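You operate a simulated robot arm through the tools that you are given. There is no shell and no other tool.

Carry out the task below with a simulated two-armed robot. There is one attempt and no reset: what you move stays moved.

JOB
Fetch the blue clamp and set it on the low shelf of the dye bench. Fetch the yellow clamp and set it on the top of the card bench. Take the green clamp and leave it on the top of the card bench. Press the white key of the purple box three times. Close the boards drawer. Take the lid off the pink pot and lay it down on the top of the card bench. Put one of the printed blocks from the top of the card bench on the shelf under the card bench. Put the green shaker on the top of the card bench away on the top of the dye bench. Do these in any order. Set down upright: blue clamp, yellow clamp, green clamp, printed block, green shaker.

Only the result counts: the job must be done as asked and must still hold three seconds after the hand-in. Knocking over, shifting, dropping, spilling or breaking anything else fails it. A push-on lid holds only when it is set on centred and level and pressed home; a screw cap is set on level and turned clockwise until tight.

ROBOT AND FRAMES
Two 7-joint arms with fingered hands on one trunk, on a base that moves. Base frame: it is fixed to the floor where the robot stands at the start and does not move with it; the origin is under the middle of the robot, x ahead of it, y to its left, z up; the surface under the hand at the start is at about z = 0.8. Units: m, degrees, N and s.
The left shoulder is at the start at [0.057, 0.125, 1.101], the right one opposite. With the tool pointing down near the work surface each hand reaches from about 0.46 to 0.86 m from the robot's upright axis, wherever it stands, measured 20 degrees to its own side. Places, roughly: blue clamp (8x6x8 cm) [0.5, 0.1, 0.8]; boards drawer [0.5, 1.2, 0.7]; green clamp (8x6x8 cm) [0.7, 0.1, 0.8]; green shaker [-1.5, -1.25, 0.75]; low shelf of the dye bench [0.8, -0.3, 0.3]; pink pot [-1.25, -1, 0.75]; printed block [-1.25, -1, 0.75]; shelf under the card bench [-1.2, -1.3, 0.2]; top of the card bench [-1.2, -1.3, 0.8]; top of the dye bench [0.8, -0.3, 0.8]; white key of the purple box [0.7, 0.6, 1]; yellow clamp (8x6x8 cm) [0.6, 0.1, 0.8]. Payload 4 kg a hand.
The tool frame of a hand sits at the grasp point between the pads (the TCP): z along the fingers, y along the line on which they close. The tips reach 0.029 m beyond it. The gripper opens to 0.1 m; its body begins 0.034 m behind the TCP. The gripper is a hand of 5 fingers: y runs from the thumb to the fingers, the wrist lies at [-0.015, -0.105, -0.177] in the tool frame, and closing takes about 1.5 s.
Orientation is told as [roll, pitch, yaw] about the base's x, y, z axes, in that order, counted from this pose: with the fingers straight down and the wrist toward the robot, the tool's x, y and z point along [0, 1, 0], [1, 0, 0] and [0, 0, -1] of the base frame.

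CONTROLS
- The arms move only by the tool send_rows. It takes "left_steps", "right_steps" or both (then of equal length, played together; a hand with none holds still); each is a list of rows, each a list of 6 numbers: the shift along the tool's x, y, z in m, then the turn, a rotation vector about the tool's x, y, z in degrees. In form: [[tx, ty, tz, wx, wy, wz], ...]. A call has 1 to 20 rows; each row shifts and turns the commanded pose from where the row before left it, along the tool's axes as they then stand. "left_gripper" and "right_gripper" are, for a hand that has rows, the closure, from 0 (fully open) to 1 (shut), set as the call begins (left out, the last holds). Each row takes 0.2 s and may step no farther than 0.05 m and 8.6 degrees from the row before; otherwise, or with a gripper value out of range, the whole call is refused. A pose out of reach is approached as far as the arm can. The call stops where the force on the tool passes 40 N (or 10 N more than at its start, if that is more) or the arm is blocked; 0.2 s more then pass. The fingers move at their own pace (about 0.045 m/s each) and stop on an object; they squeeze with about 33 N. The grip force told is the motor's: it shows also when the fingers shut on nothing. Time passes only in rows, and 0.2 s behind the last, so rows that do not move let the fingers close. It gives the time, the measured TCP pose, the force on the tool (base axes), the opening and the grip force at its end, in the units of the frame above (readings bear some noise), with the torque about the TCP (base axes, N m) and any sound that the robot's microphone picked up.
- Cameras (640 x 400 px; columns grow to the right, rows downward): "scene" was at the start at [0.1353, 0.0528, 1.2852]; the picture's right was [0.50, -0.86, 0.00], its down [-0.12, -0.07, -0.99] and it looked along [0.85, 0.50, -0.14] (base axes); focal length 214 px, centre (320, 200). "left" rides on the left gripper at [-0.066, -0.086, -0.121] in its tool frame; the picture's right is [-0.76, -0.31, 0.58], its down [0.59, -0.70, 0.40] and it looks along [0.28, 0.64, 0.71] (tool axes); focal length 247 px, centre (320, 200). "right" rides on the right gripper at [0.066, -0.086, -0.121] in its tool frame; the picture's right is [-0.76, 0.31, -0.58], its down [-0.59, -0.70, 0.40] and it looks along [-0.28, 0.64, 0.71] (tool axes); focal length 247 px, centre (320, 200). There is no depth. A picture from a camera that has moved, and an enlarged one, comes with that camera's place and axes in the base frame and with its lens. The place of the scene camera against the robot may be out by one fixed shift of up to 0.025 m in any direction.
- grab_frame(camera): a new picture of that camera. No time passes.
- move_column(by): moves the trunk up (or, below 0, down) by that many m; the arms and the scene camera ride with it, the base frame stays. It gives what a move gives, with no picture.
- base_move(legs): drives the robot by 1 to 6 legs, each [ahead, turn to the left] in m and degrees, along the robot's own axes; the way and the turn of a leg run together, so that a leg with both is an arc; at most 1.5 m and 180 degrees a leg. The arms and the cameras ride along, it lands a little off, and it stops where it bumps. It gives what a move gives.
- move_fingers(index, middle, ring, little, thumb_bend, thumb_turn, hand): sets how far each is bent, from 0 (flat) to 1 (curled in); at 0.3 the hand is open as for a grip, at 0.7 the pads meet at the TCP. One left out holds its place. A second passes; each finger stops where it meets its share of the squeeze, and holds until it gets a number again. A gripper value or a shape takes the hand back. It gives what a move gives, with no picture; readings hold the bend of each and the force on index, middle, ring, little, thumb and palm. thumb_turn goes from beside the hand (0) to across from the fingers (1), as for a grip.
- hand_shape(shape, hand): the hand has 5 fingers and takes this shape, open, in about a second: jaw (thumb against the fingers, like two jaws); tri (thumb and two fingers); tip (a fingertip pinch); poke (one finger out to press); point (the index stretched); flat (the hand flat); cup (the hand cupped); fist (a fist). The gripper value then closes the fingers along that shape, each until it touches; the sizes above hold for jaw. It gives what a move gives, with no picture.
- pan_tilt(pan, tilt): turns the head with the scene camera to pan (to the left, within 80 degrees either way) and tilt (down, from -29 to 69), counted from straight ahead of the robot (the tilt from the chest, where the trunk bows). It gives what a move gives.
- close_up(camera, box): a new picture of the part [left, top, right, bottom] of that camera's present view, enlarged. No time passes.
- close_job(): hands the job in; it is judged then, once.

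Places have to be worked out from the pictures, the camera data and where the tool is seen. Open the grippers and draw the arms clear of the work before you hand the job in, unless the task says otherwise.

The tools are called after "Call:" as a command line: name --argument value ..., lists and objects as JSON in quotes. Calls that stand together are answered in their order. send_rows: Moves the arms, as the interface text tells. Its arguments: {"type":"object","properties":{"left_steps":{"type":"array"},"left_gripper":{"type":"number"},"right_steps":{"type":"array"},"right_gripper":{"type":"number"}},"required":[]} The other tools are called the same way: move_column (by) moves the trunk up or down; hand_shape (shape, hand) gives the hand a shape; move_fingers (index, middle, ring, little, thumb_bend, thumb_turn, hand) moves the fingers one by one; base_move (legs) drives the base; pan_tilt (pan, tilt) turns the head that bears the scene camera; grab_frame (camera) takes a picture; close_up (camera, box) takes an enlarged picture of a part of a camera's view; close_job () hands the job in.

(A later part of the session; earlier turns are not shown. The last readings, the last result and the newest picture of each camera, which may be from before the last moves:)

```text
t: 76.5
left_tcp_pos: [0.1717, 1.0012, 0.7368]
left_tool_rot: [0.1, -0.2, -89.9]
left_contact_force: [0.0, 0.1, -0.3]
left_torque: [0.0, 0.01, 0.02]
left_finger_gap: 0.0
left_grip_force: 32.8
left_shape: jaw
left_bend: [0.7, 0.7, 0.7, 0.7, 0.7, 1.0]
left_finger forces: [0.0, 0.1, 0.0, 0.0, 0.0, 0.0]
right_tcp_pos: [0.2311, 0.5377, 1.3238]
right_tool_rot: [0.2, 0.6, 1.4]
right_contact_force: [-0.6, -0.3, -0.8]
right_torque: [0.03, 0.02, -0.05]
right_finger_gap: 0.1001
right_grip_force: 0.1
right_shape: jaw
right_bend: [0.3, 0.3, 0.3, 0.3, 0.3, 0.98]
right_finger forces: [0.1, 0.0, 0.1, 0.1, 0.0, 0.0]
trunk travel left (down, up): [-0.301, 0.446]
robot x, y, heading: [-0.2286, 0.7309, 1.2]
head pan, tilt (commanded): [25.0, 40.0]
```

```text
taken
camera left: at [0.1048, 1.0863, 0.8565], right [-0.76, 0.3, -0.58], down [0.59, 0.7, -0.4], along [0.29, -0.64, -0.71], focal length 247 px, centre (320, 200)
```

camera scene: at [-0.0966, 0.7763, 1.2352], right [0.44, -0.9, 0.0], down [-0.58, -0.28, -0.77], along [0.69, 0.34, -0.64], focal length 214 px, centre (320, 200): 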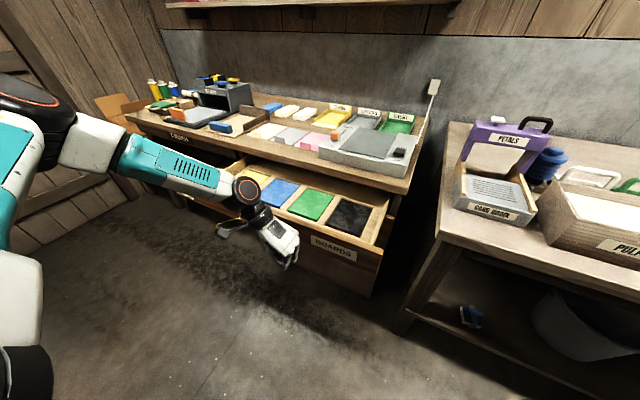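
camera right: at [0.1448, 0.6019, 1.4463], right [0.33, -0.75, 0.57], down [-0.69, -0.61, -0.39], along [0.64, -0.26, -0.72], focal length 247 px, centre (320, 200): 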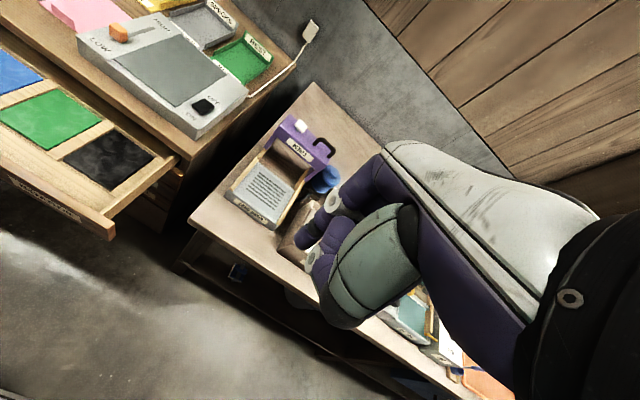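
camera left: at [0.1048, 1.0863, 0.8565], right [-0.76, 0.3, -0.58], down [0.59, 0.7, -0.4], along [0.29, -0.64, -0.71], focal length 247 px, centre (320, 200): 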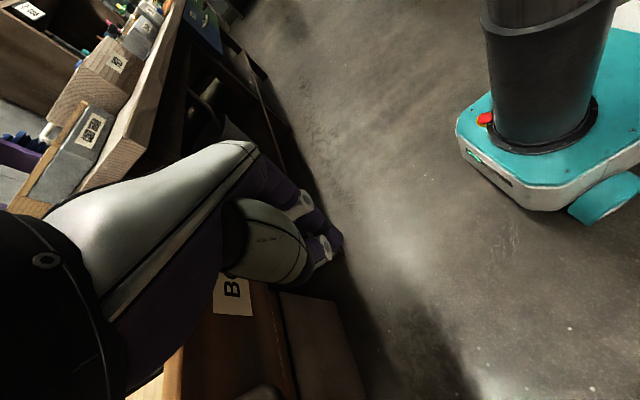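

The closed hand is in front of the drawer by the BOARDS label. I'll push in +x with small rows.

Call:
send_rows --left_steps '[[0.025, 0, 0, 0, 0, 0], [0.025, 0, 0, 0, 0, 0], [0.02, 0, 0, 0, 0, 0], [0.02, 0, 0, 0, 0, 0], [0.02, 0, 0, 0, 0, 0], [0.02, 0, 0, 0, 0, 0], [0.02, 0, 0, 0, 0, 0]]'

Call:
grab_frame --camera "scene"

```text
t: 78.0
left_tcp_pos: [0.2949, 0.999, 0.7724]
left_tool_rot: [0.2, 0.0, -89.9]
left_contact_force: [0.4, -0.2, -0.3]
left_torque: [0.03, -0.02, 0.03]
left_finger_gap: 0.0
left_grip_force: 33.3
left_shape: jaw
left_bend: [0.7, 0.7, 0.7, 0.7, 0.7, 1.0]
left_finger forces: [0.0, 0.0, 0.1, 0.1, 0.0, 0.0]
left hand out of reach, approached as far as the arm can: row 4, 5, 6, 7
right_tcp_pos: [0.232, 0.5367, 1.3244]
right_tool_rot: [0.2, 0.6, 1.5]
right_contact_force: [0.0, 0.1, 0.2]
right_torque: [-0.01, 0.01, 0.0]
right_finger_gap: 0.0998
right_grip_force: 0.0
right_shape: jaw
right_bend: [0.3, 0.3, 0.3, 0.3, 0.3, 0.98]
right_finger forces: [0.0, 0.0, 0.2, 0.0, 0.1, 0.0]
trunk travel left (down, up): [-0.301, 0.446]
robot x, y, heading: [-0.2289, 0.732, 1.7]
head pan, tilt (commanded): [25.0, 40.0]
```

```text
taken
camera scene: at [-0.0965, 0.7762, 1.2352], right [0.44, -0.9, 0.0], down [-0.58, -0.28, -0.77], along [0.69, 0.34, -0.64], focal length 214 px, centre (320, 200)
```

scene: 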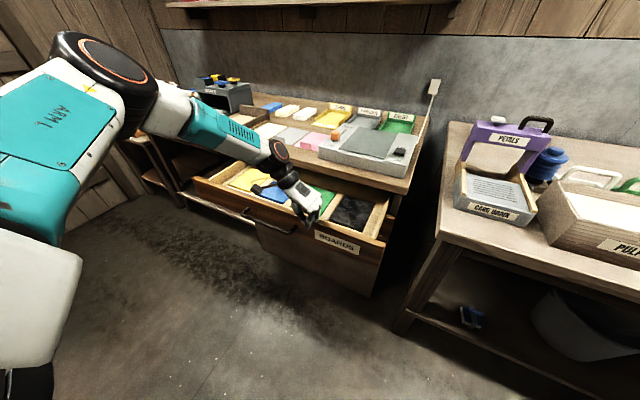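

The arm ran out of reach and rose to z=0.772 with no force. I'll check whether the fingers slid over the top of the drawer front.

Call:
close_up --camera "scene" --box '[220, 140, 420, 290]'

Call:
grab_frame --camera "left"

```text
2.67 times, centred on (320, 215) of scene
camera zoom: at [-0.0965, 0.7762, 1.2352], right [0.44, -0.9, 0.0], down [-0.58, -0.28, -0.77], along [0.69, 0.34, -0.64], focal length 572 px, centre (320, 160)
```

zoom: 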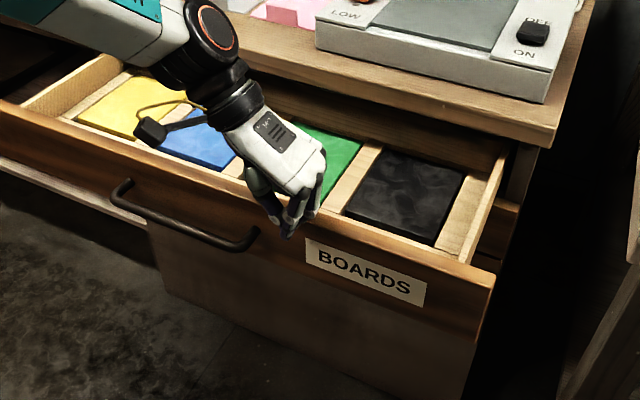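

```text
taken
camera left: at [0.2282, 1.084, 0.8924], right [-0.76, 0.31, -0.58], down [0.59, 0.7, -0.4], along [0.29, -0.64, -0.71], focal length 247 px, centre (320, 200)
```

left: 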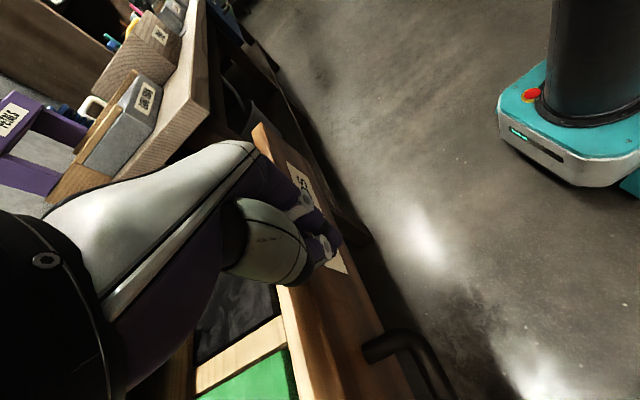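

The fingers are still in front of the panel and the drawer has moved in a few centimetres. I'll draw the hand back to a reachable pose and push with the base instead.

Call:
send_rows --left_steps '[[-0.03, 0, 0, 0, 0, 0], [-0.03, 0, 0, 0, 0, 0], [-0.04, 0, 0, 0, 0, 0]]'

```text
t: 78.8
left_tcp_pos: [0.1939, 0.9991, 0.7727]
left_tool_rot: [0.1, -0.2, -89.9]
left_contact_force: [0.4, -0.5, 0.2]
left_torque: [0.0, 0.0, -0.01]
left_finger_gap: 0.0002
left_grip_force: 33.1
left_shape: jaw
left_bend: [0.7, 0.7, 0.7, 0.7, 0.7, 1.0]
left_finger forces: [0.0, 0.1, 0.1, 0.0, 0.1, 0.1]
right_tcp_pos: [0.2302, 0.5377, 1.3249]
right_tool_rot: [0.2, 0.5, 1.4]
right_contact_force: [-0.4, -0.3, 1.0]
right_torque: [-0.02, -0.05, -0.01]
right_finger_gap: 0.0999
right_grip_force: 0.1
right_shape: jaw
right_bend: [0.3, 0.3, 0.3, 0.3, 0.3, 0.98]
right_finger forces: [0.1, 0.0, 0.0, 0.0, 0.0, 0.1]
trunk travel left (down, up): [-0.301, 0.446]
robot x, y, heading: [-0.2285, 0.7299, 1.0]
head pan, tilt (commanded): [25.0, 40.0]
```

The hand is at [0.194, 1.0, 0.773]. I'll lower it 5 cm so the fingers sit well on the drawer front.

Call:
send_rows --left_steps '[[0, 0, 0.025, 0, 0, 0], [0, 0, 0.023, 0, 0, 0]]'

Call:
base_move --legs '[[0.15, 0]]'

Call:
close_up --camera "scene" --box '[160, 120, 420, 310]'

```text
t: 79.5
left_tcp_pos: [0.1939, 0.999, 0.7236]
left_tool_rot: [0.2, -0.2, -89.9]
left_contact_force: [-0.2, -0.4, 0.2]
left_torque: [-0.02, -0.02, 0.02]
left_finger_gap: 0.0
left_grip_force: 33.1
left_shape: jaw
left_bend: [0.7, 0.7, 0.7, 0.7, 0.7, 1.0]
left_finger forces: [0.0, 0.1, 0.1, 0.1, 0.1, 0.0]
right_tcp_pos: [0.232, 0.5383, 1.324]
right_tool_rot: [0.2, 0.6, 1.4]
right_contact_force: [0.0, -0.4, 0.6]
right_torque: [0.03, 0.0, -0.01]
right_finger_gap: 0.1001
right_grip_force: 0.1
right_shape: jaw
right_bend: [0.3, 0.3, 0.3, 0.3, 0.3, 0.98]
right_finger forces: [0.0, 0.0, 0.0, 0.0, 0.0, 0.0]
trunk travel left (down, up): [-0.301, 0.446]
robot x, y, heading: [-0.2325, 0.7286, 1.3]
head pan, tilt (commanded): [25.0, 40.0]
```

```text
t: 80.8
left_tcp_pos: [0.3441, 1.0035, 0.7227]
left_tool_rot: [0.1, -0.2, -89.9]
left_contact_force: [1.0, 0.0, 0.2]
left_torque: [0.0, 0.0, 0.0]
left_finger_gap: 0.0
left_grip_force: 32.8
left_shape: jaw
left_bend: [0.7, 0.7, 0.7, 0.7, 0.7, 1.0]
left_finger forces: [0.0, 0.0, 0.0, 0.0, 0.1, 0.0]
right_tcp_pos: [0.3813, 0.5421, 1.3237]
right_tool_rot: [0.2, 0.5, 1.5]
right_contact_force: [0.3, -1.4, 0.3]
right_torque: [0.03, 0.04, 0.0]
right_finger_gap: 0.1003
right_grip_force: 0.1
right_shape: jaw
right_bend: [0.3, 0.3, 0.3, 0.3, 0.3, 0.98]
right_finger forces: [0.1, 0.0, 0.1, 0.1, 0.0, 0.0]
trunk travel left (down, up): [-0.301, 0.446]
robot x, y, heading: [-0.0762, 0.7292, 1.4]
head pan, tilt (commanded): [25.0, 40.0]
```

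```text
2.11 times, centred on (290, 215) of scene
camera zoom: at [0.0536, 0.7797, 1.235], right [0.44, -0.9, 0.0], down [-0.58, -0.28, -0.77], along [0.69, 0.34, -0.64], focal length 452 px, centre (383, 168)
```

zoom: 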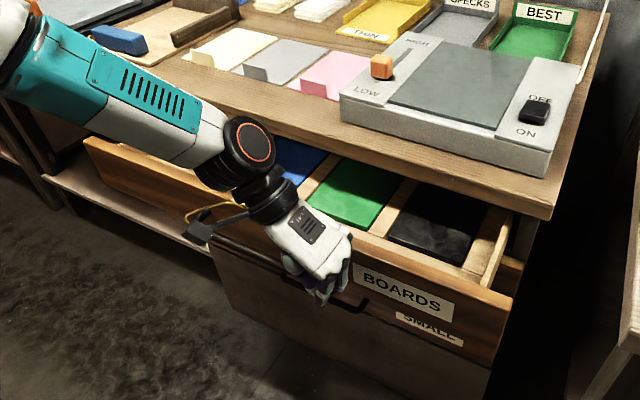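

The drawer is sliding in with the hand. I'll drive another 8 cm and check.

Call:
base_move --legs '[[0.07, 0]]'

Call:
close_up --camera "scene" --box '[160, 120, 420, 310]'

```text
t: 81.8
left_tcp_pos: [0.414, 1.0049, 0.723]
left_tool_rot: [0.1, -0.3, -89.9]
left_contact_force: [1.4, 0.7, -0.1]
left_torque: [0.03, -0.01, 0.01]
left_finger_gap: 0.0
left_grip_force: 33.2
left_shape: jaw
left_bend: [0.7, 0.7, 0.7, 0.7, 0.7, 1.0]
left_finger forces: [0.0, 0.0, 0.0, 0.1, 0.1, 0.0]
right_tcp_pos: [0.4505, 0.5437, 1.3237]
right_tool_rot: [0.2, 0.8, 1.5]
right_contact_force: [1.6, -0.1, 0.9]
right_torque: [-0.02, 0.0, -0.01]
right_finger_gap: 0.0995
right_grip_force: 0.0
right_shape: jaw
right_bend: [0.3, 0.3, 0.3, 0.3, 0.3, 0.98]
right_finger forces: [0.0, 0.1, 0.0, 0.1, 0.0, 0.0]
trunk travel left (down, up): [-0.301, 0.446]
robot x, y, heading: [-0.0087, 0.7395, 1.4]
head pan, tilt (commanded): [25.0, 40.0]
```

```text
2.11 times, centred on (290, 215) of scene
camera zoom: at [0.1234, 0.7814, 1.2349], right [0.44, -0.9, 0.0], down [-0.58, -0.28, -0.77], along [0.69, 0.34, -0.64], focal length 452 px, centre (383, 168)
```

zoom: 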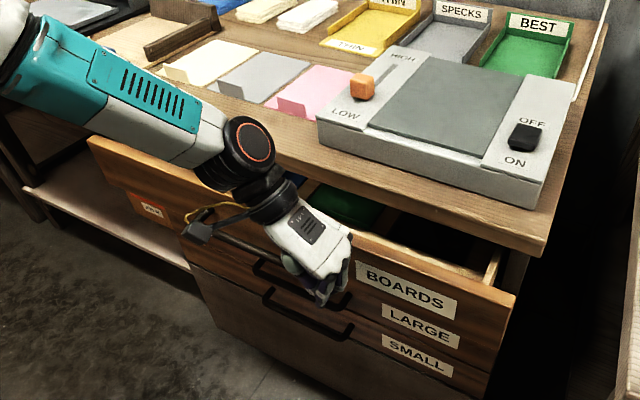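

About 5–6 cm of drawer travel remains. I'll continue with smaller legs, watching for contact.

Call:
base_move --legs '[[0.035, 0]]'

Call:
close_up --camera "scene" --box '[160, 120, 420, 310]'

Call:
grab_frame --camera "left"

```text
t: 82.7
left_tcp_pos: [0.4471, 1.0052, 0.723]
left_tool_rot: [0.0, -0.3, -89.9]
left_contact_force: [0.3, 0.2, -0.4]
left_torque: [-0.02, 0.01, 0.02]
left_finger_gap: 0.0002
left_grip_force: 32.8
left_shape: jaw
left_bend: [0.7, 0.7, 0.7, 0.7, 0.7, 1.0]
left_finger forces: [0.1, 0.0, 0.1, 0.0, 0.0, 0.1]
right_tcp_pos: [0.4859, 0.5433, 1.3234]
right_tool_rot: [0.2, 0.8, 1.6]
right_contact_force: [-0.4, 0.9, -0.4]
right_torque: [0.0, 0.02, 0.04]
right_finger_gap: 0.1
right_grip_force: 0.1
right_shape: jaw
right_bend: [0.3, 0.3, 0.3, 0.3, 0.3, 0.98]
right_finger forces: [0.0, 0.0, 0.0, 0.0, 0.0, 0.0]
trunk travel left (down, up): [-0.301, 0.446]
robot x, y, heading: [0.0266, 0.7369, 1.4]
head pan, tilt (commanded): [25.0, 40.0]
```

```text
2.11 times, centred on (290, 215) of scene
camera zoom: at [0.1573, 0.7821, 1.235], right [0.44, -0.9, 0.0], down [-0.58, -0.28, -0.77], along [0.69, 0.34, -0.64], focal length 452 px, centre (383, 168)
```

zoom: 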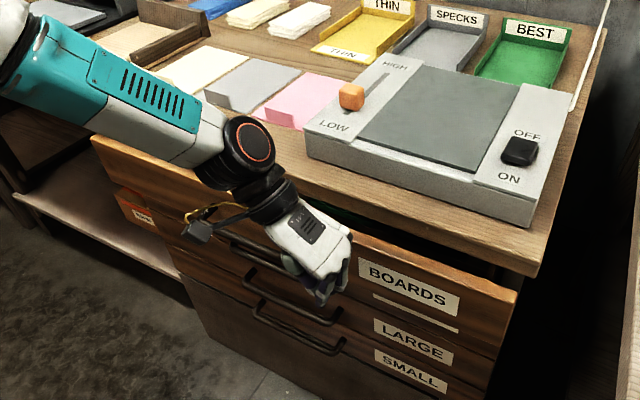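

```text
taken
camera left: at [0.3809, 1.0908, 0.8432], right [-0.76, 0.3, -0.58], down [0.59, 0.7, -0.4], along [0.29, -0.64, -0.71], focal length 247 px, centre (320, 200)
```

left: 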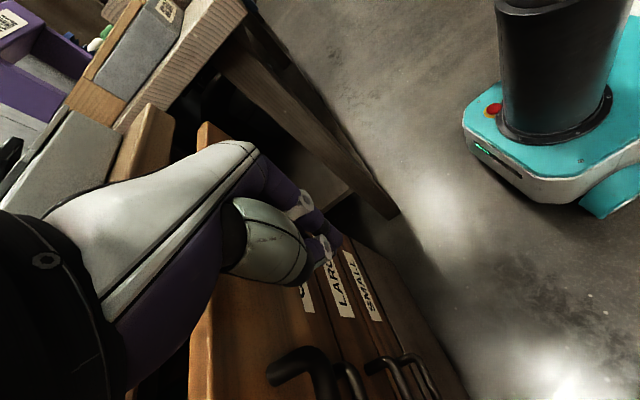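

A couple of centimetres remain to be flush with LARGE and SMALL. Continuing gently.

Call:
base_move --legs '[[0.025, 0]]'

Call:
close_up --camera "scene" --box '[260, 170, 420, 310]'

Call:
grab_frame --camera "left"

```text
t: 83.5
left_tcp_pos: [0.4722, 1.006, 0.722]
left_tool_rot: [0.0, -0.2, -89.8]
left_contact_force: [0.1, 0.9, -0.9]
left_torque: [0.05, 0.03, 0.0]
left_finger_gap: 0.0
left_grip_force: 32.4
left_shape: jaw
left_bend: [0.7, 0.7, 0.7, 0.7, 0.7, 1.0]
left_finger forces: [0.1, 0.1, 0.0, 0.1, 0.1, 0.0]
right_tcp_pos: [0.5109, 0.5442, 1.323]
right_tool_rot: [0.2, 0.7, 1.5]
right_contact_force: [0.5, 0.0, 0.5]
right_torque: [-0.01, 0.02, -0.02]
right_finger_gap: 0.1
right_grip_force: 0.0
right_shape: jaw
right_bend: [0.3, 0.3, 0.3, 0.3, 0.3, 0.98]
right_finger forces: [0.0, 0.0, 0.1, 0.0, 0.0, 0.1]
trunk travel left (down, up): [-0.301, 0.446]
robot x, y, heading: [0.0473, 0.738, 1.0]
head pan, tilt (commanded): [25.0, 40.0]
```

```text
2.86 times, centred on (340, 240) of scene
camera zoom: at [0.1822, 0.7826, 1.235], right [0.44, -0.9, 0.0], down [-0.58, -0.28, -0.77], along [0.69, 0.34, -0.64], focal length 613 px, centre (263, 86)
```

zoom: 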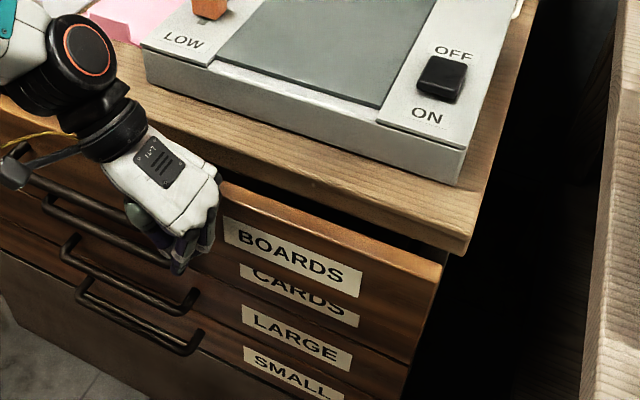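

```text
taken
camera left: at [0.4058, 1.0913, 0.8432], right [-0.76, 0.3, -0.58], down [0.59, 0.7, -0.4], along [0.29, -0.64, -0.71], focal length 247 px, centre (320, 200)
```

left: 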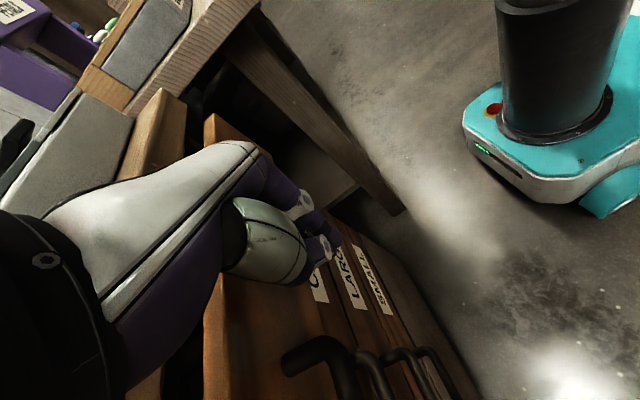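

The bench edge works out at x≈0.545, so roughly 3 cm remain. Continuing in 2 cm legs.

Call:
base_move --legs '[[0.022, 0]]'

Call:
close_up --camera "scene" --box '[260, 170, 420, 310]'

Call:
close_up --camera "left" --box '[120, 80, 420, 400]'

```text
t: 84.3
left_tcp_pos: [0.4946, 1.0054, 0.7224]
left_tool_rot: [0.2, -0.2, -89.7]
left_contact_force: [-1.9, 0.6, 1.3]
left_torque: [-0.02, -0.14, -0.04]
left_finger_gap: 0.0002
left_grip_force: 33.7
left_shape: jaw
left_bend: [0.7, 0.7, 0.7, 0.7, 0.7, 1.0]
left_finger forces: [0.1, 0.0, 0.0, 0.1, 0.0, 1.8]
right_tcp_pos: [0.5324, 0.545, 1.3233]
right_tool_rot: [0.1, 0.7, 1.5]
right_contact_force: [-0.3, 0.0, 0.7]
right_torque: [0.02, 0.01, 0.01]
right_finger_gap: 0.0996
right_grip_force: 0.1
right_shape: jaw
right_bend: [0.3, 0.3, 0.3, 0.3, 0.3, 0.98]
right_finger forces: [0.1, 0.0, 0.0, 0.0, 0.1, 0.0]
trunk travel left (down, up): [-0.301, 0.446]
robot x, y, heading: [0.0723, 0.7378, 1.3]
head pan, tilt (commanded): [25.0, 40.0]
```

```text
2.86 times, centred on (340, 240) of scene
camera zoom: at [0.2038, 0.7831, 1.235], right [0.44, -0.9, 0.0], down [-0.58, -0.28, -0.77], along [0.69, 0.34, -0.64], focal length 613 px, centre (263, 86)
```

zoom: 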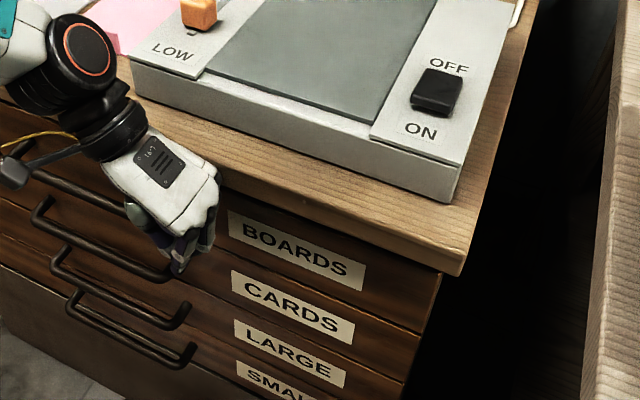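

```text
1.25 times, centred on (270, 240) of left
camera zoom: at [0.4278, 1.0918, 0.8434], right [-0.76, 0.3, -0.58], down [0.59, 0.7, -0.4], along [0.29, -0.64, -0.71], focal length 309 px, centre (382, 150)
```

zoom: 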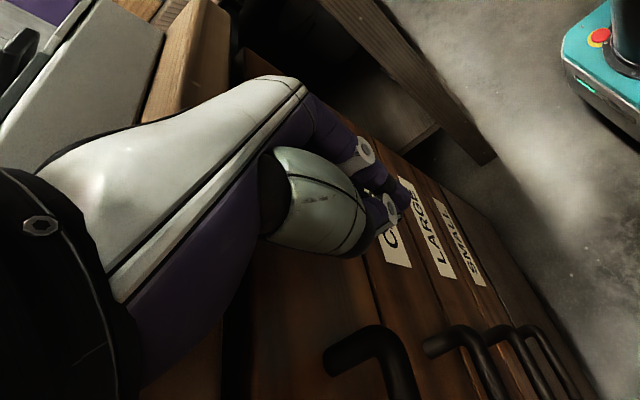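

BOARDS now looks flush with the CARDS drawer. I'll nudge a few more millimetres with the arm to be sure it is seated.

Call:
send_rows --left_steps '[[0.004, 0, 0, 0, 0, 0], [0.004, 0, 0, 0, 0, 0]]'

Call:
close_up --camera "scene" --box '[260, 190, 400, 310]'

```text
t: 84.9
left_tcp_pos: [0.4953, 1.0068, 0.723]
left_tool_rot: [-0.2, -0.3, -90.1]
left_contact_force: [-34.5, 3.4, 4.7]
left_torque: [-0.32, -2.48, -0.41]
left_finger_gap: 0.0002
left_grip_force: 33.2
left_shape: jaw
left_bend: [0.7, 0.7, 0.7, 0.7, 0.7, 1.0]
left_finger forces: [0.1, 0.0, 0.0, 30.7, 0.0, 5.2]
right_tcp_pos: [0.5268, 0.5456, 1.3262]
right_tool_rot: [0.0, 0.5, 1.5]
right_contact_force: [-0.4, 0.4, 0.7]
right_torque: [0.0, -0.01, -0.03]
right_finger_gap: 0.0999
right_grip_force: 0.0
right_shape: jaw
right_bend: [0.3, 0.3, 0.3, 0.3, 0.3, 0.98]
right_finger forces: [0.0, 0.0, 0.0, 0.0, 0.0, 0.0]
trunk travel left (down, up): [-0.301, 0.446]
robot x, y, heading: [0.0711, 0.7387, 1.2]
head pan, tilt (commanded): [25.0, 40.0]
```

```text
3.33 times, centred on (330, 250) of scene
camera zoom: at [0.1986, 0.7833, 1.2357], right [0.44, -0.9, 0.0], down [-0.57, -0.28, -0.77], along [0.69, 0.34, -0.64], focal length 715 px, centre (287, 33)
```

zoom: 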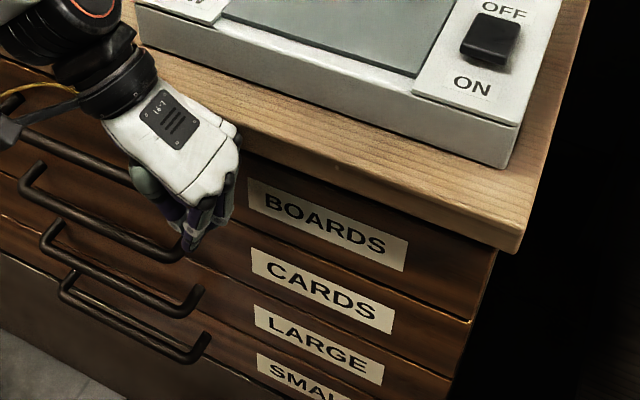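

The little finger pushes with 31 N and nothing moves, so the drawer is fully shut. I'll back the hand off with the base and then raise it.

Call:
send_rows --left_steps '[[-0.02, 0, 0, 0, 0, 0], [-0.03, 0, 0, 0, 0, 0]]'

Call:
base_move --legs '[[-0.25, 0]]'

Call:
grab_frame --camera "scene"

```text
t: 85.5
left_tcp_pos: [0.4522, 1.0074, 0.7236]
left_tool_rot: [0.4, -0.2, -89.7]
left_contact_force: [-0.2, 0.3, 0.4]
left_torque: [0.02, 0.03, 0.02]
left_finger_gap: 0.0
left_grip_force: 33.1
left_shape: jaw
left_bend: [0.7, 0.7, 0.7, 0.7, 0.7, 1.0]
left_finger forces: [0.1, 0.1, 0.0, 0.0, 0.1, 0.0]
right_tcp_pos: [0.5312, 0.546, 1.3238]
right_tool_rot: [0.2, 0.6, 1.5]
right_contact_force: [1.4, -0.4, 0.7]
right_torque: [-0.01, 0.0, -0.01]
right_finger_gap: 0.0999
right_grip_force: 0.1
right_shape: jaw
right_bend: [0.3, 0.3, 0.3, 0.3, 0.3, 0.98]
right_finger forces: [0.0, 0.1, 0.0, 0.1, 0.0, 0.0]
trunk travel left (down, up): [-0.301, 0.446]
robot x, y, heading: [0.0719, 0.7378, 1.3]
head pan, tilt (commanded): [25.0, 40.0]
```

```text
t: 87.3
left_tcp_pos: [0.2043, 1.0022, 0.7241]
left_tool_rot: [0.4, -0.2, -89.8]
left_contact_force: [0.3, 0.6, 0.9]
left_torque: [0.01, -0.01, 0.01]
left_finger_gap: 0.0003
left_grip_force: 32.8
left_shape: jaw
left_bend: [0.7, 0.7, 0.7, 0.7, 0.7, 1.0]
left_finger forces: [0.1, 0.1, 0.2, 0.0, 0.0, 0.0]
right_tcp_pos: [0.2823, 0.5384, 1.323]
right_tool_rot: [0.3, 0.6, 1.5]
right_contact_force: [-0.5, -0.2, -0.2]
right_torque: [-0.02, -0.05, -0.01]
right_finger_gap: 0.0999
right_grip_force: 0.2
right_shape: jaw
right_bend: [0.3, 0.3, 0.3, 0.3, 0.3, 0.98]
right_finger forces: [0.0, 0.0, 0.0, 0.0, 0.0, 0.1]
trunk travel left (down, up): [-0.301, 0.446]
robot x, y, heading: [-0.1761, 0.7309, 1.1]
head pan, tilt (commanded): [25.0, 40.0]
```

```text
taken
camera scene: at [-0.045, 0.7775, 1.2353], right [0.44, -0.9, 0.0], down [-0.58, -0.28, -0.77], along [0.69, 0.34, -0.64], focal length 214 px, centre (320, 200)
```

scene: 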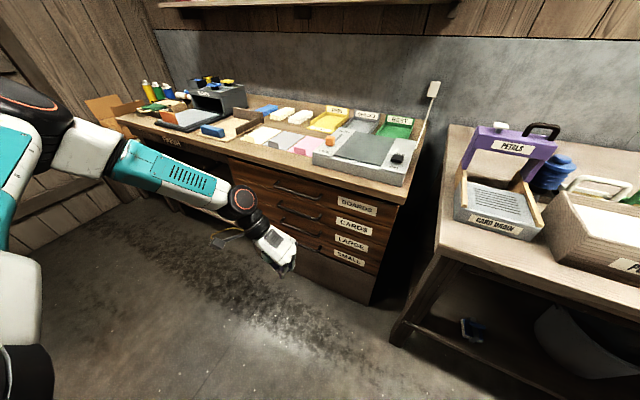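

The drawer is shut, flush with the others. I'll raise the left hand while turning it back to yaw 0, then drive toward (0, 0.35).

Call:
send_rows --left_steps '[[0, 0, -0.04, 0, 0, -8.2], [0, 0, -0.04, 0, 0, -8.2], [0, 0, -0.04, 0, 0, -8.2], [0, 0, -0.04, 0, 0, -8.2], [0, 0, -0.04, 0, 0, -8.2], [0, 0, -0.04, 0, 0, -8.2], [0, 0, -0.04, 0, 0, -8.2], [0, 0, -0.04, 0, 0, -8.2], [0, 0, -0.04, 0, 0, -8.2], [0, 0, -0.04, 0, 0, -8.2], [0, 0, -0.04, 0, 0, -8.2]]'

Call:
hand_shape --shape "poke" --hand "left"

Call:
base_move --legs '[[0, -91], [0.38, 0], [0, 90], [0.17, 0]]'

Call:
pan_tilt --pan 15 --tilt 25

Call:
grab_frame --camera "scene"

Call:
grab_frame --camera "left"

```text
t: 89.7
left_tcp_pos: [0.202, 1.0021, 1.163]
left_tool_rot: [-0.2, -0.4, 0.4]
left_contact_force: [-0.3, 0.0, -0.4]
left_torque: [0.04, 0.03, 0.0]
left_finger_gap: 0.0001
left_grip_force: 33.0
left_shape: jaw
left_bend: [0.7, 0.7, 0.7, 0.7, 0.7, 1.0]
left_finger forces: [0.0, 0.0, 0.0, 0.1, 0.0, 0.1]
right_tcp_pos: [0.2821, 0.5374, 1.3237]
right_tool_rot: [0.2, 0.6, 1.4]
right_contact_force: [-0.6, 0.2, 0.2]
right_torque: [-0.02, -0.01, 0.02]
right_finger_gap: 0.0997
right_grip_force: 0.1
right_shape: jaw
right_bend: [0.3, 0.3, 0.3, 0.3, 0.3, 0.98]
right_finger forces: [0.1, 0.0, 0.0, 0.1, 0.1, 0.0]
trunk travel left (down, up): [-0.301, 0.446]
robot x, y, heading: [-0.1741, 0.7339, 1.2]
head pan, tilt (commanded): [25.0, 40.0]
```

```text
t: 90.6
left_tcp_pos: [0.2032, 1.0027, 1.1628]
left_tool_rot: [-0.2, -0.2, 0.3]
left_contact_force: [0.2, 0.3, 0.9]
left_torque: [-0.01, -0.02, 0.06]
left_finger_gap: 0.0
left_grip_force: 0.0
left_shape: poke
left_bend: [0.7, 0.7, 0.99, 0.99, 1.0, 1.0]
left_finger forces: [0.0, 0.0, 0.0, 0.1, 0.0, 0.1]
right_tcp_pos: [0.2836, 0.5391, 1.3244]
right_tool_rot: [0.2, 0.6, 1.5]
right_contact_force: [-0.4, 0.6, 1.2]
right_torque: [0.02, 0.01, -0.01]
right_finger_gap: 0.0999
right_grip_force: 0.0
right_shape: jaw
right_bend: [0.3, 0.3, 0.3, 0.3, 0.3, 0.98]
right_finger forces: [0.0, 0.0, 0.0, 0.1, 0.1, 0.1]
trunk travel left (down, up): [-0.301, 0.446]
robot x, y, heading: [-0.1732, 0.7293, 1.4]
head pan, tilt (commanded): [25.0, 40.0]
```

```text
t: 102.0
left_tcp_pos: [0.3759, 0.6134, 1.1627]
left_tool_rot: [-0.2, -0.2, -0.9]
left_contact_force: [0.3, 0.5, -0.4]
left_torque: [-0.01, 0.02, 0.01]
left_finger_gap: 0.0
left_grip_force: 0.0
left_shape: poke
left_bend: [0.7, 0.7, 0.99, 0.99, 1.0, 1.0]
left_finger forces: [0.1, 0.0, 0.1, 0.0, 0.0, 0.0]
right_tcp_pos: [0.4483, 0.149, 1.3243]
right_tool_rot: [0.2, 0.7, 0.2]
right_contact_force: [0.3, 0.7, 0.6]
right_torque: [0.01, 0.03, 0.02]
right_finger_gap: 0.1003
right_grip_force: 0.1
right_shape: jaw
right_bend: [0.3, 0.3, 0.3, 0.3, 0.3, 0.98]
right_finger forces: [0.0, 0.0, 0.0, 0.0, 0.0, 0.0]
trunk travel left (down, up): [-0.301, 0.446]
robot x, y, heading: [-0.0037, 0.351, 0.1]
head pan, tilt (commanded): [25.0, 40.0]
```

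```text
t: 102.7
left_tcp_pos: [0.3766, 0.6127, 1.1626]
left_tool_rot: [-0.1, -0.2, -0.9]
left_contact_force: [0.2, 0.8, 1.0]
left_torque: [0.02, -0.02, 0.0]
left_finger_gap: 0.0
left_grip_force: 0.0
left_shape: poke
left_bend: [0.7, 0.7, 0.99, 0.99, 1.0, 1.0]
left_finger forces: [0.0, 0.1, 0.0, 0.1, 0.1, 0.0]
right_tcp_pos: [0.4479, 0.1483, 1.3232]
right_tool_rot: [0.1, 0.6, 0.2]
right_contact_force: [0.5, -0.5, -0.4]
right_torque: [0.02, 0.01, 0.01]
right_finger_gap: 0.0998
right_grip_force: 0.0
right_shape: jaw
right_bend: [0.3, 0.3, 0.3, 0.3, 0.3, 0.98]
right_finger forces: [0.1, 0.0, 0.0, 0.0, 0.1, 0.1]
trunk travel left (down, up): [-0.301, 0.446]
robot x, y, heading: [-0.0099, 0.3505, 0.1]
head pan, tilt (commanded): [15.0, 25.0]
```

```text
taken
camera scene: at [0.1368, 0.3819, 1.2584], right [0.26, -0.97, 0.0], down [-0.41, -0.11, -0.91], along [0.87, 0.24, -0.42], focal length 214 px, centre (320, 200)
```

scene: 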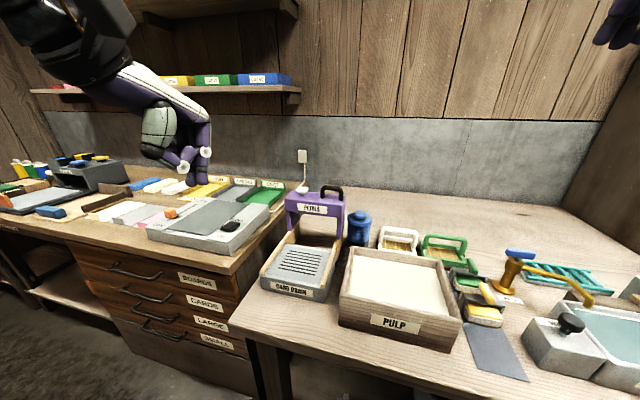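

```text
taken
camera left: at [0.2882, 0.5491, 1.2836], right [-0.32, -0.75, -0.58], down [-0.69, 0.6, -0.4], along [0.65, 0.27, -0.71], focal length 247 px, centre (320, 200)
```

left: 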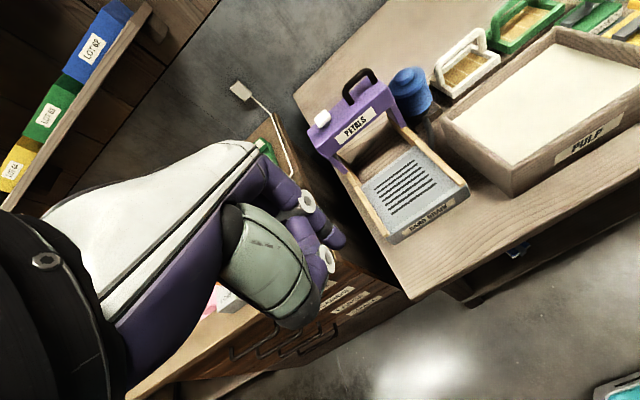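

I'm at (−0.01, 0.35), and the left camera puts the key at about [0.70, 0.58, 1.01]. I'll bring the poking fingers to about 8 cm above it.

Call:
send_rows --left_steps '[[-0.004, 0.04, 0.006, 0, 0, 0], [-0.004, 0.04, 0.006, 0, 0, 0], [-0.004, 0.04, 0.006, 0, 0, 0], [-0.004, 0.04, 0.006, 0, 0, 0], [-0.004, 0.04, 0.006, 0, 0, 0], [-0.004, 0.04, 0.006, 0, 0, 0], [-0.004, 0.04, 0.006, 0, 0, 0], [0, 0.043, 0.006, 0, 0, 0]]'

Call:
grab_frame --camera "left"

Call:
close_up --camera "scene" --box '[220, 80, 400, 250]'

```text
t: 104.5
left_tcp_pos: [0.6998, 0.5799, 1.115]
left_tool_rot: [-0.2, -0.1, -0.9]
left_contact_force: [0.3, -0.2, 0.3]
left_torque: [-0.01, 0.05, -0.02]
left_finger_gap: 0.0001
left_grip_force: 0.1
left_shape: poke
left_bend: [0.7, 0.7, 0.99, 0.99, 1.0, 1.0]
left_finger forces: [0.0, 0.0, 0.0, 0.0, 0.1, 0.0]
right_tcp_pos: [0.4504, 0.1496, 1.3223]
right_tool_rot: [0.1, 0.8, 0.2]
right_contact_force: [0.6, 0.7, -0.1]
right_torque: [0.01, 0.02, 0.01]
right_finger_gap: 0.1
right_grip_force: 0.2
right_shape: jaw
right_bend: [0.3, 0.3, 0.3, 0.3, 0.3, 0.98]
right_finger forces: [0.0, 0.0, 0.0, 0.0, 0.1, 0.0]
trunk travel left (down, up): [-0.301, 0.446]
robot x, y, heading: [-0.0022, 0.3522, -0.1]
head pan, tilt (commanded): [15.0, 25.0]
```

```text
taken
camera left: at [0.6128, 0.5158, 1.2359], right [-0.32, -0.75, -0.57], down [-0.69, 0.6, -0.4], along [0.65, 0.27, -0.71], focal length 247 px, centre (320, 200)
```

left: 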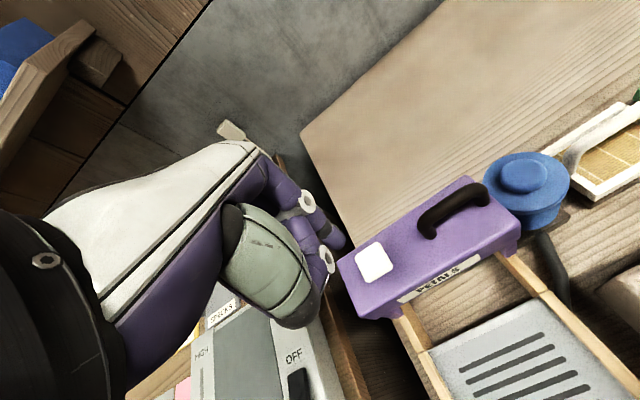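

```text
2.35 times, centred on (310, 165) of scene
camera zoom: at [0.1388, 0.3825, 1.258], right [0.26, -0.97, 0.0], down [-0.41, -0.11, -0.91], along [0.87, 0.23, -0.42], focal length 505 px, centre (344, 282)
```

zoom: 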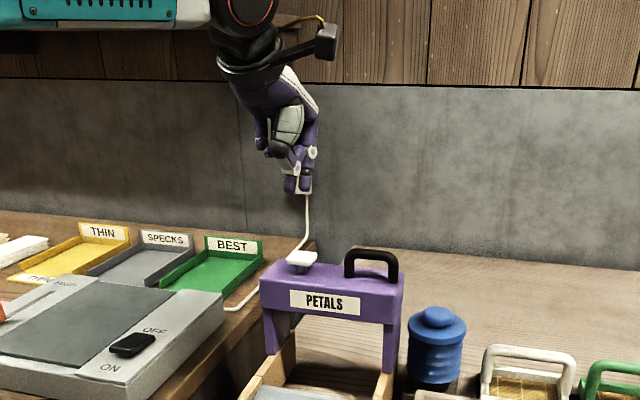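

Combining two left views, the key top is at about [0.714, 0.58, 1.0]. I'll shift 12 mm forward and come down to just above it.

Call:
send_rows --left_steps '[[0, 0.006, 0.02, 0, 0, 0], [0, 0.006, 0.02, 0, 0, 0], [0, 0, 0.02, 0, 0, 0], [0, 0, 0.015, 0, 0, 0]]'

Call:
grab_frame --camera "left"

Call:
close_up --camera "scene" --box '[260, 120, 360, 220]'

```text
t: 105.5
left_tcp_pos: [0.7116, 0.5789, 1.0412]
left_tool_rot: [-0.2, -0.3, -0.8]
left_contact_force: [0.2, 0.1, 0.1]
left_torque: [0.0, 0.0, -0.01]
left_finger_gap: 0.0
left_grip_force: 0.1
left_shape: poke
left_bend: [0.7, 0.7, 0.99, 0.99, 1.0, 1.0]
left_finger forces: [0.1, 0.0, 0.1, 0.1, 0.2, 0.0]
right_tcp_pos: [0.4492, 0.1482, 1.3229]
right_tool_rot: [0.2, 0.6, 0.2]
right_contact_force: [-0.1, -0.2, 0.6]
right_torque: [0.0, -0.01, 0.01]
right_finger_gap: 0.0999
right_grip_force: 0.0
right_shape: jaw
right_bend: [0.3, 0.3, 0.3, 0.3, 0.3, 0.98]
right_finger forces: [0.0, 0.0, 0.0, 0.0, 0.0, 0.0]
trunk travel left (down, up): [-0.301, 0.446]
robot x, y, heading: [-0.005, 0.3481, -0.2]
head pan, tilt (commanded): [15.0, 25.0]
```

```text
taken
camera left: at [0.6234, 0.5145, 1.1616], right [-0.32, -0.75, -0.58], down [-0.69, 0.6, -0.4], along [0.65, 0.27, -0.71], focal length 247 px, centre (320, 200)
```

left: 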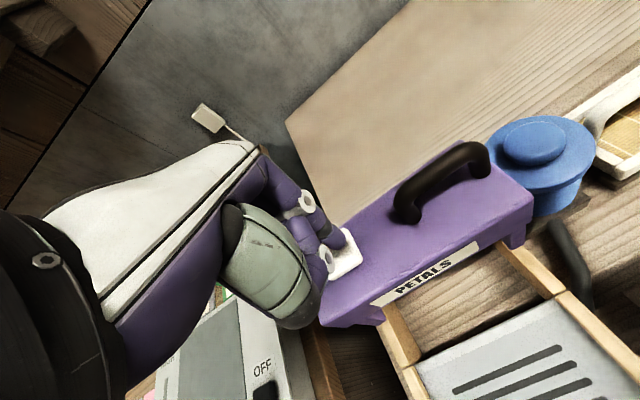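

```text
4.00 times, centred on (310, 170) of scene
camera zoom: at [0.137, 0.3818, 1.2585], right [0.26, -0.97, 0.0], down [-0.41, -0.11, -0.91], along [0.88, 0.24, -0.42], focal length 858 px, centre (360, 320)
```

zoom: 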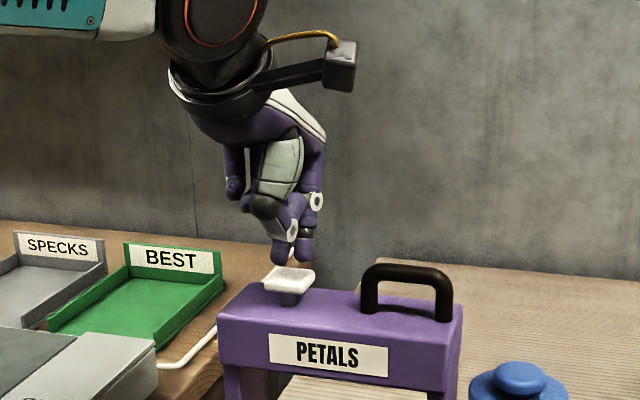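

The fingertips are over the middle of the white key, roughly 1.5 cm above. I'll step down in 4 mm rows and watch force and sound.

Call:
send_rows --left_steps '[[0, 0, 0.004, 0, 0, 0], [0, 0, 0.004, 0, 0, 0], [0, 0, 0.004, 0, 0, 0]]'

Call:
close_up --camera "scene" --box '[270, 160, 330, 210]'

```text
t: 106.3
left_tcp_pos: [0.711, 0.5797, 1.0303]
left_tool_rot: [-0.2, -0.3, -0.9]
left_contact_force: [-0.2, 1.3, 0.7]
left_torque: [0.02, -0.01, 0.0]
left_finger_gap: 0.0001
left_grip_force: 0.0
left_shape: poke
left_bend: [0.7, 0.7, 0.99, 0.99, 1.0, 1.0]
left_finger forces: [0.0, 1.3, 0.0, 0.0, 0.0, 0.0]
right_tcp_pos: [0.4484, 0.1476, 1.3247]
right_tool_rot: [0.2, 0.6, 0.2]
right_contact_force: [0.3, 0.3, -0.5]
right_torque: [0.01, 0.02, 0.02]
right_finger_gap: 0.0998
right_grip_force: 0.0
right_shape: jaw
right_bend: [0.3, 0.3, 0.3, 0.3, 0.3, 0.98]
right_finger forces: [0.2, 0.0, 0.1, 0.0, 0.0, 0.0]
trunk travel left (down, up): [-0.301, 0.446]
robot x, y, heading: [-0.0059, 0.3503, 0.2]
head pan, tilt (commanded): [15.0, 25.0]
```

```text
8.00 times, centred on (300, 185) of scene
camera zoom: at [0.1368, 0.3818, 1.2585], right [0.26, -0.97, 0.0], down [-0.41, -0.11, -0.91], along [0.88, 0.24, -0.42], focal length 1716 px, centre (480, 320)
```

zoom: 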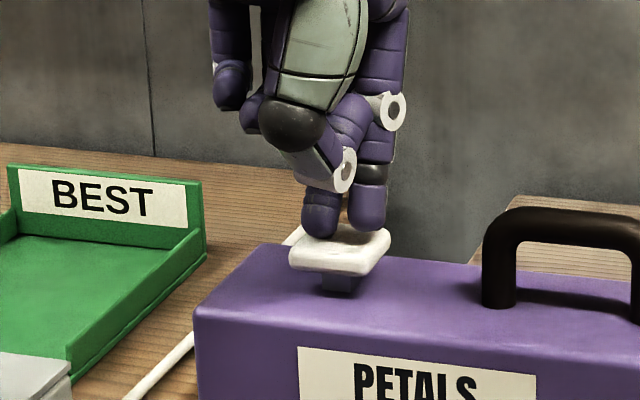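

The middle fingertip has just touched the key (1.3 N) at TCP z=1.030. I'll press further in 3 mm rows to find the bottom of its travel.

Call:
send_rows --left_steps '[[0, 0, 0.003, 0, 0, 0], [0, 0, 0.003, 0, 0, 0]]'

```text
t: 106.9
left_tcp_pos: [0.7112, 0.5789, 1.0235]
left_tool_rot: [-0.3, -0.2, -0.9]
left_contact_force: [0.0, -0.1, 3.0]
left_torque: [0.07, -0.03, -0.04]
left_finger_gap: 0.0
left_grip_force: 0.0
left_shape: poke
left_bend: [0.7, 0.7, 0.99, 0.99, 1.0, 1.0]
left_finger forces: [0.0, 3.8, 0.0, 0.0, 0.0, 0.0]
right_tcp_pos: [0.4483, 0.1487, 1.3235]
right_tool_rot: [0.3, 0.6, 0.2]
right_contact_force: [0.0, -0.5, -0.6]
right_torque: [-0.01, -0.01, -0.01]
right_finger_gap: 0.0998
right_grip_force: 0.1
right_shape: jaw
right_bend: [0.3, 0.3, 0.3, 0.3, 0.3, 0.98]
right_finger forces: [0.0, 0.0, 0.1, 0.1, 0.0, 0.0]
trunk travel left (down, up): [-0.301, 0.446]
robot x, y, heading: [-0.0083, 0.3512, -0.0]
head pan, tilt (commanded): [15.0, 25.0]
heard: click
```

A click at TCP z≈1.0235 counts as press one. I'll lift clear of the key before pressing again.

Call:
send_rows --left_steps '[[0, 0, -0.005, 0, 0, 0], [0, 0, -0.006, 0, 0, 0], [0, 0, -0.005, 0, 0, 0], [0, 0, 0, 0, 0, 0], [0, 0, 0, 0, 0, 0]]'

Call:
close_up --camera "scene" --box '[270, 160, 330, 210]'

```text
t: 108.1
left_tcp_pos: [0.712, 0.5814, 1.0394]
left_tool_rot: [-0.2, -0.2, -0.9]
left_contact_force: [-0.5, -0.3, -0.2]
left_torque: [0.01, 0.0, 0.0]
left_finger_gap: 0.0
left_grip_force: 0.2
left_shape: poke
left_bend: [0.7, 0.7, 0.99, 0.99, 1.0, 1.0]
left_finger forces: [0.0, 0.1, 0.1, 0.0, 0.0, 0.0]
right_tcp_pos: [0.4464, 0.1493, 1.3237]
right_tool_rot: [0.2, 0.7, 0.2]
right_contact_force: [-0.3, 0.2, 0.4]
right_torque: [0.01, 0.01, 0.01]
right_finger_gap: 0.0998
right_grip_force: 0.0
right_shape: jaw
right_bend: [0.3, 0.3, 0.3, 0.3, 0.3, 0.98]
right_finger forces: [0.0, 0.0, 0.0, 0.1, 0.1, 0.0]
trunk travel left (down, up): [-0.301, 0.446]
robot x, y, heading: [-0.0087, 0.3516, -0.1]
head pan, tilt (commanded): [15.0, 25.0]
```

```text
8.00 times, centred on (300, 185) of scene
camera zoom: at [0.1369, 0.3818, 1.2585], right [0.26, -0.97, 0.0], down [-0.41, -0.11, -0.91], along [0.88, 0.24, -0.42], focal length 1716 px, centre (480, 320)
```

zoom: 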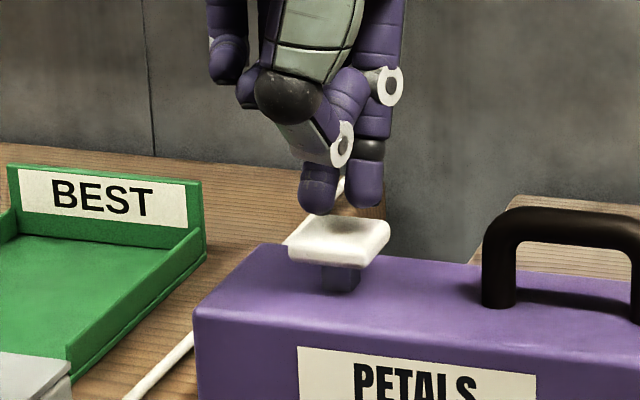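

The key has sprung back and the fingers are clear. Second press now, same 16 mm down.

Call:
send_rows --left_steps '[[0, 0, 0.005, 0, 0, 0], [0, 0, 0.005, 0, 0, 0], [0, 0, 0.003, 0, 0, 0], [0, 0, 0.003, 0, 0, 0]]'

```text
t: 109.1
left_tcp_pos: [0.7109, 0.5798, 1.0236]
left_tool_rot: [-0.2, -0.3, -1.0]
left_contact_force: [1.8, 0.6, 5.0]
left_torque: [0.11, -0.06, -0.01]
left_finger_gap: 0.0002
left_grip_force: 0.1
left_shape: poke
left_bend: [0.7, 0.7, 0.99, 0.99, 1.0, 1.0]
left_finger forces: [0.1, 4.4, 0.1, 0.0, 0.0, 0.0]
right_tcp_pos: [0.4474, 0.1487, 1.3234]
right_tool_rot: [0.2, 0.5, 0.2]
right_contact_force: [0.2, -0.1, 0.0]
right_torque: [0.01, 0.0, -0.01]
right_finger_gap: 0.0999
right_grip_force: 0.1
right_shape: jaw
right_bend: [0.3, 0.3, 0.3, 0.3, 0.3, 0.98]
right_finger forces: [0.0, 0.0, 0.0, 0.1, 0.0, 0.0]
trunk travel left (down, up): [-0.301, 0.446]
robot x, y, heading: [-0.0078, 0.3504, -0.0]
head pan, tilt (commanded): [15.0, 25.0]
heard: click
```

Second click heard. Lifting clear again for the third press.

Call:
send_rows --left_steps '[[0, 0, -0.005, 0, 0, 0], [0, 0, -0.006, 0, 0, 0], [0, 0, -0.005, 0, 0, 0], [0, 0, 0, 0, 0, 0], [0, 0, 0, 0, 0, 0]]'

```text
t: 110.3
left_tcp_pos: [0.7107, 0.5792, 1.04]
left_tool_rot: [-0.2, -0.3, -0.9]
left_contact_force: [1.3, 1.4, -0.1]
left_torque: [-0.04, -0.01, 0.0]
left_finger_gap: 0.0
left_grip_force: 0.1
left_shape: poke
left_bend: [0.7, 0.7, 0.99, 0.99, 1.0, 1.0]
left_finger forces: [0.1, 0.0, 0.0, 0.0, 0.0, 0.0]
right_tcp_pos: [0.4483, 0.1495, 1.3237]
right_tool_rot: [0.2, 0.6, 0.3]
right_contact_force: [-0.1, 0.5, 0.5]
right_torque: [0.0, 0.02, 0.03]
right_finger_gap: 0.1001
right_grip_force: 0.0
right_shape: jaw
right_bend: [0.3, 0.3, 0.3, 0.3, 0.3, 0.98]
right_finger forces: [0.1, 0.1, 0.0, 0.1, 0.0, 0.0]
trunk travel left (down, up): [-0.301, 0.446]
robot x, y, heading: [-0.0076, 0.3506, 0.0]
head pan, tilt (commanded): [15.0, 25.0]
```

Clear of the key. Third press.

Call:
send_rows --left_steps '[[0, 0, 0.005, 0, 0, 0], [0, 0, 0.005, 0, 0, 0], [0, 0, 0.003, 0, 0, 0], [0, 0, 0.003, 0, 0, 0]]'

```text
t: 111.3
left_tcp_pos: [0.7112, 0.5788, 1.0244]
left_tool_rot: [-0.3, -0.4, -0.9]
left_contact_force: [0.9, 0.9, 4.0]
left_torque: [0.08, -0.05, -0.03]
left_finger_gap: 0.0002
left_grip_force: 0.0
left_shape: poke
left_bend: [0.7, 0.7, 0.99, 0.99, 1.0, 1.0]
left_finger forces: [0.1, 4.7, 0.1, 0.0, 0.1, 0.0]
right_tcp_pos: [0.4489, 0.1492, 1.3237]
right_tool_rot: [0.2, 0.6, 0.2]
right_contact_force: [0.6, 0.0, -0.3]
right_torque: [0.01, -0.02, 0.0]
right_finger_gap: 0.0999
right_grip_force: 0.1
right_shape: jaw
right_bend: [0.3, 0.3, 0.3, 0.3, 0.3, 0.98]
right_finger forces: [0.0, 0.0, 0.0, 0.0, 0.0, 0.0]
trunk travel left (down, up): [-0.301, 0.446]
robot x, y, heading: [-0.0062, 0.3515, 0.1]
head pan, tilt (commanded): [15.0, 25.0]
heard: click
```

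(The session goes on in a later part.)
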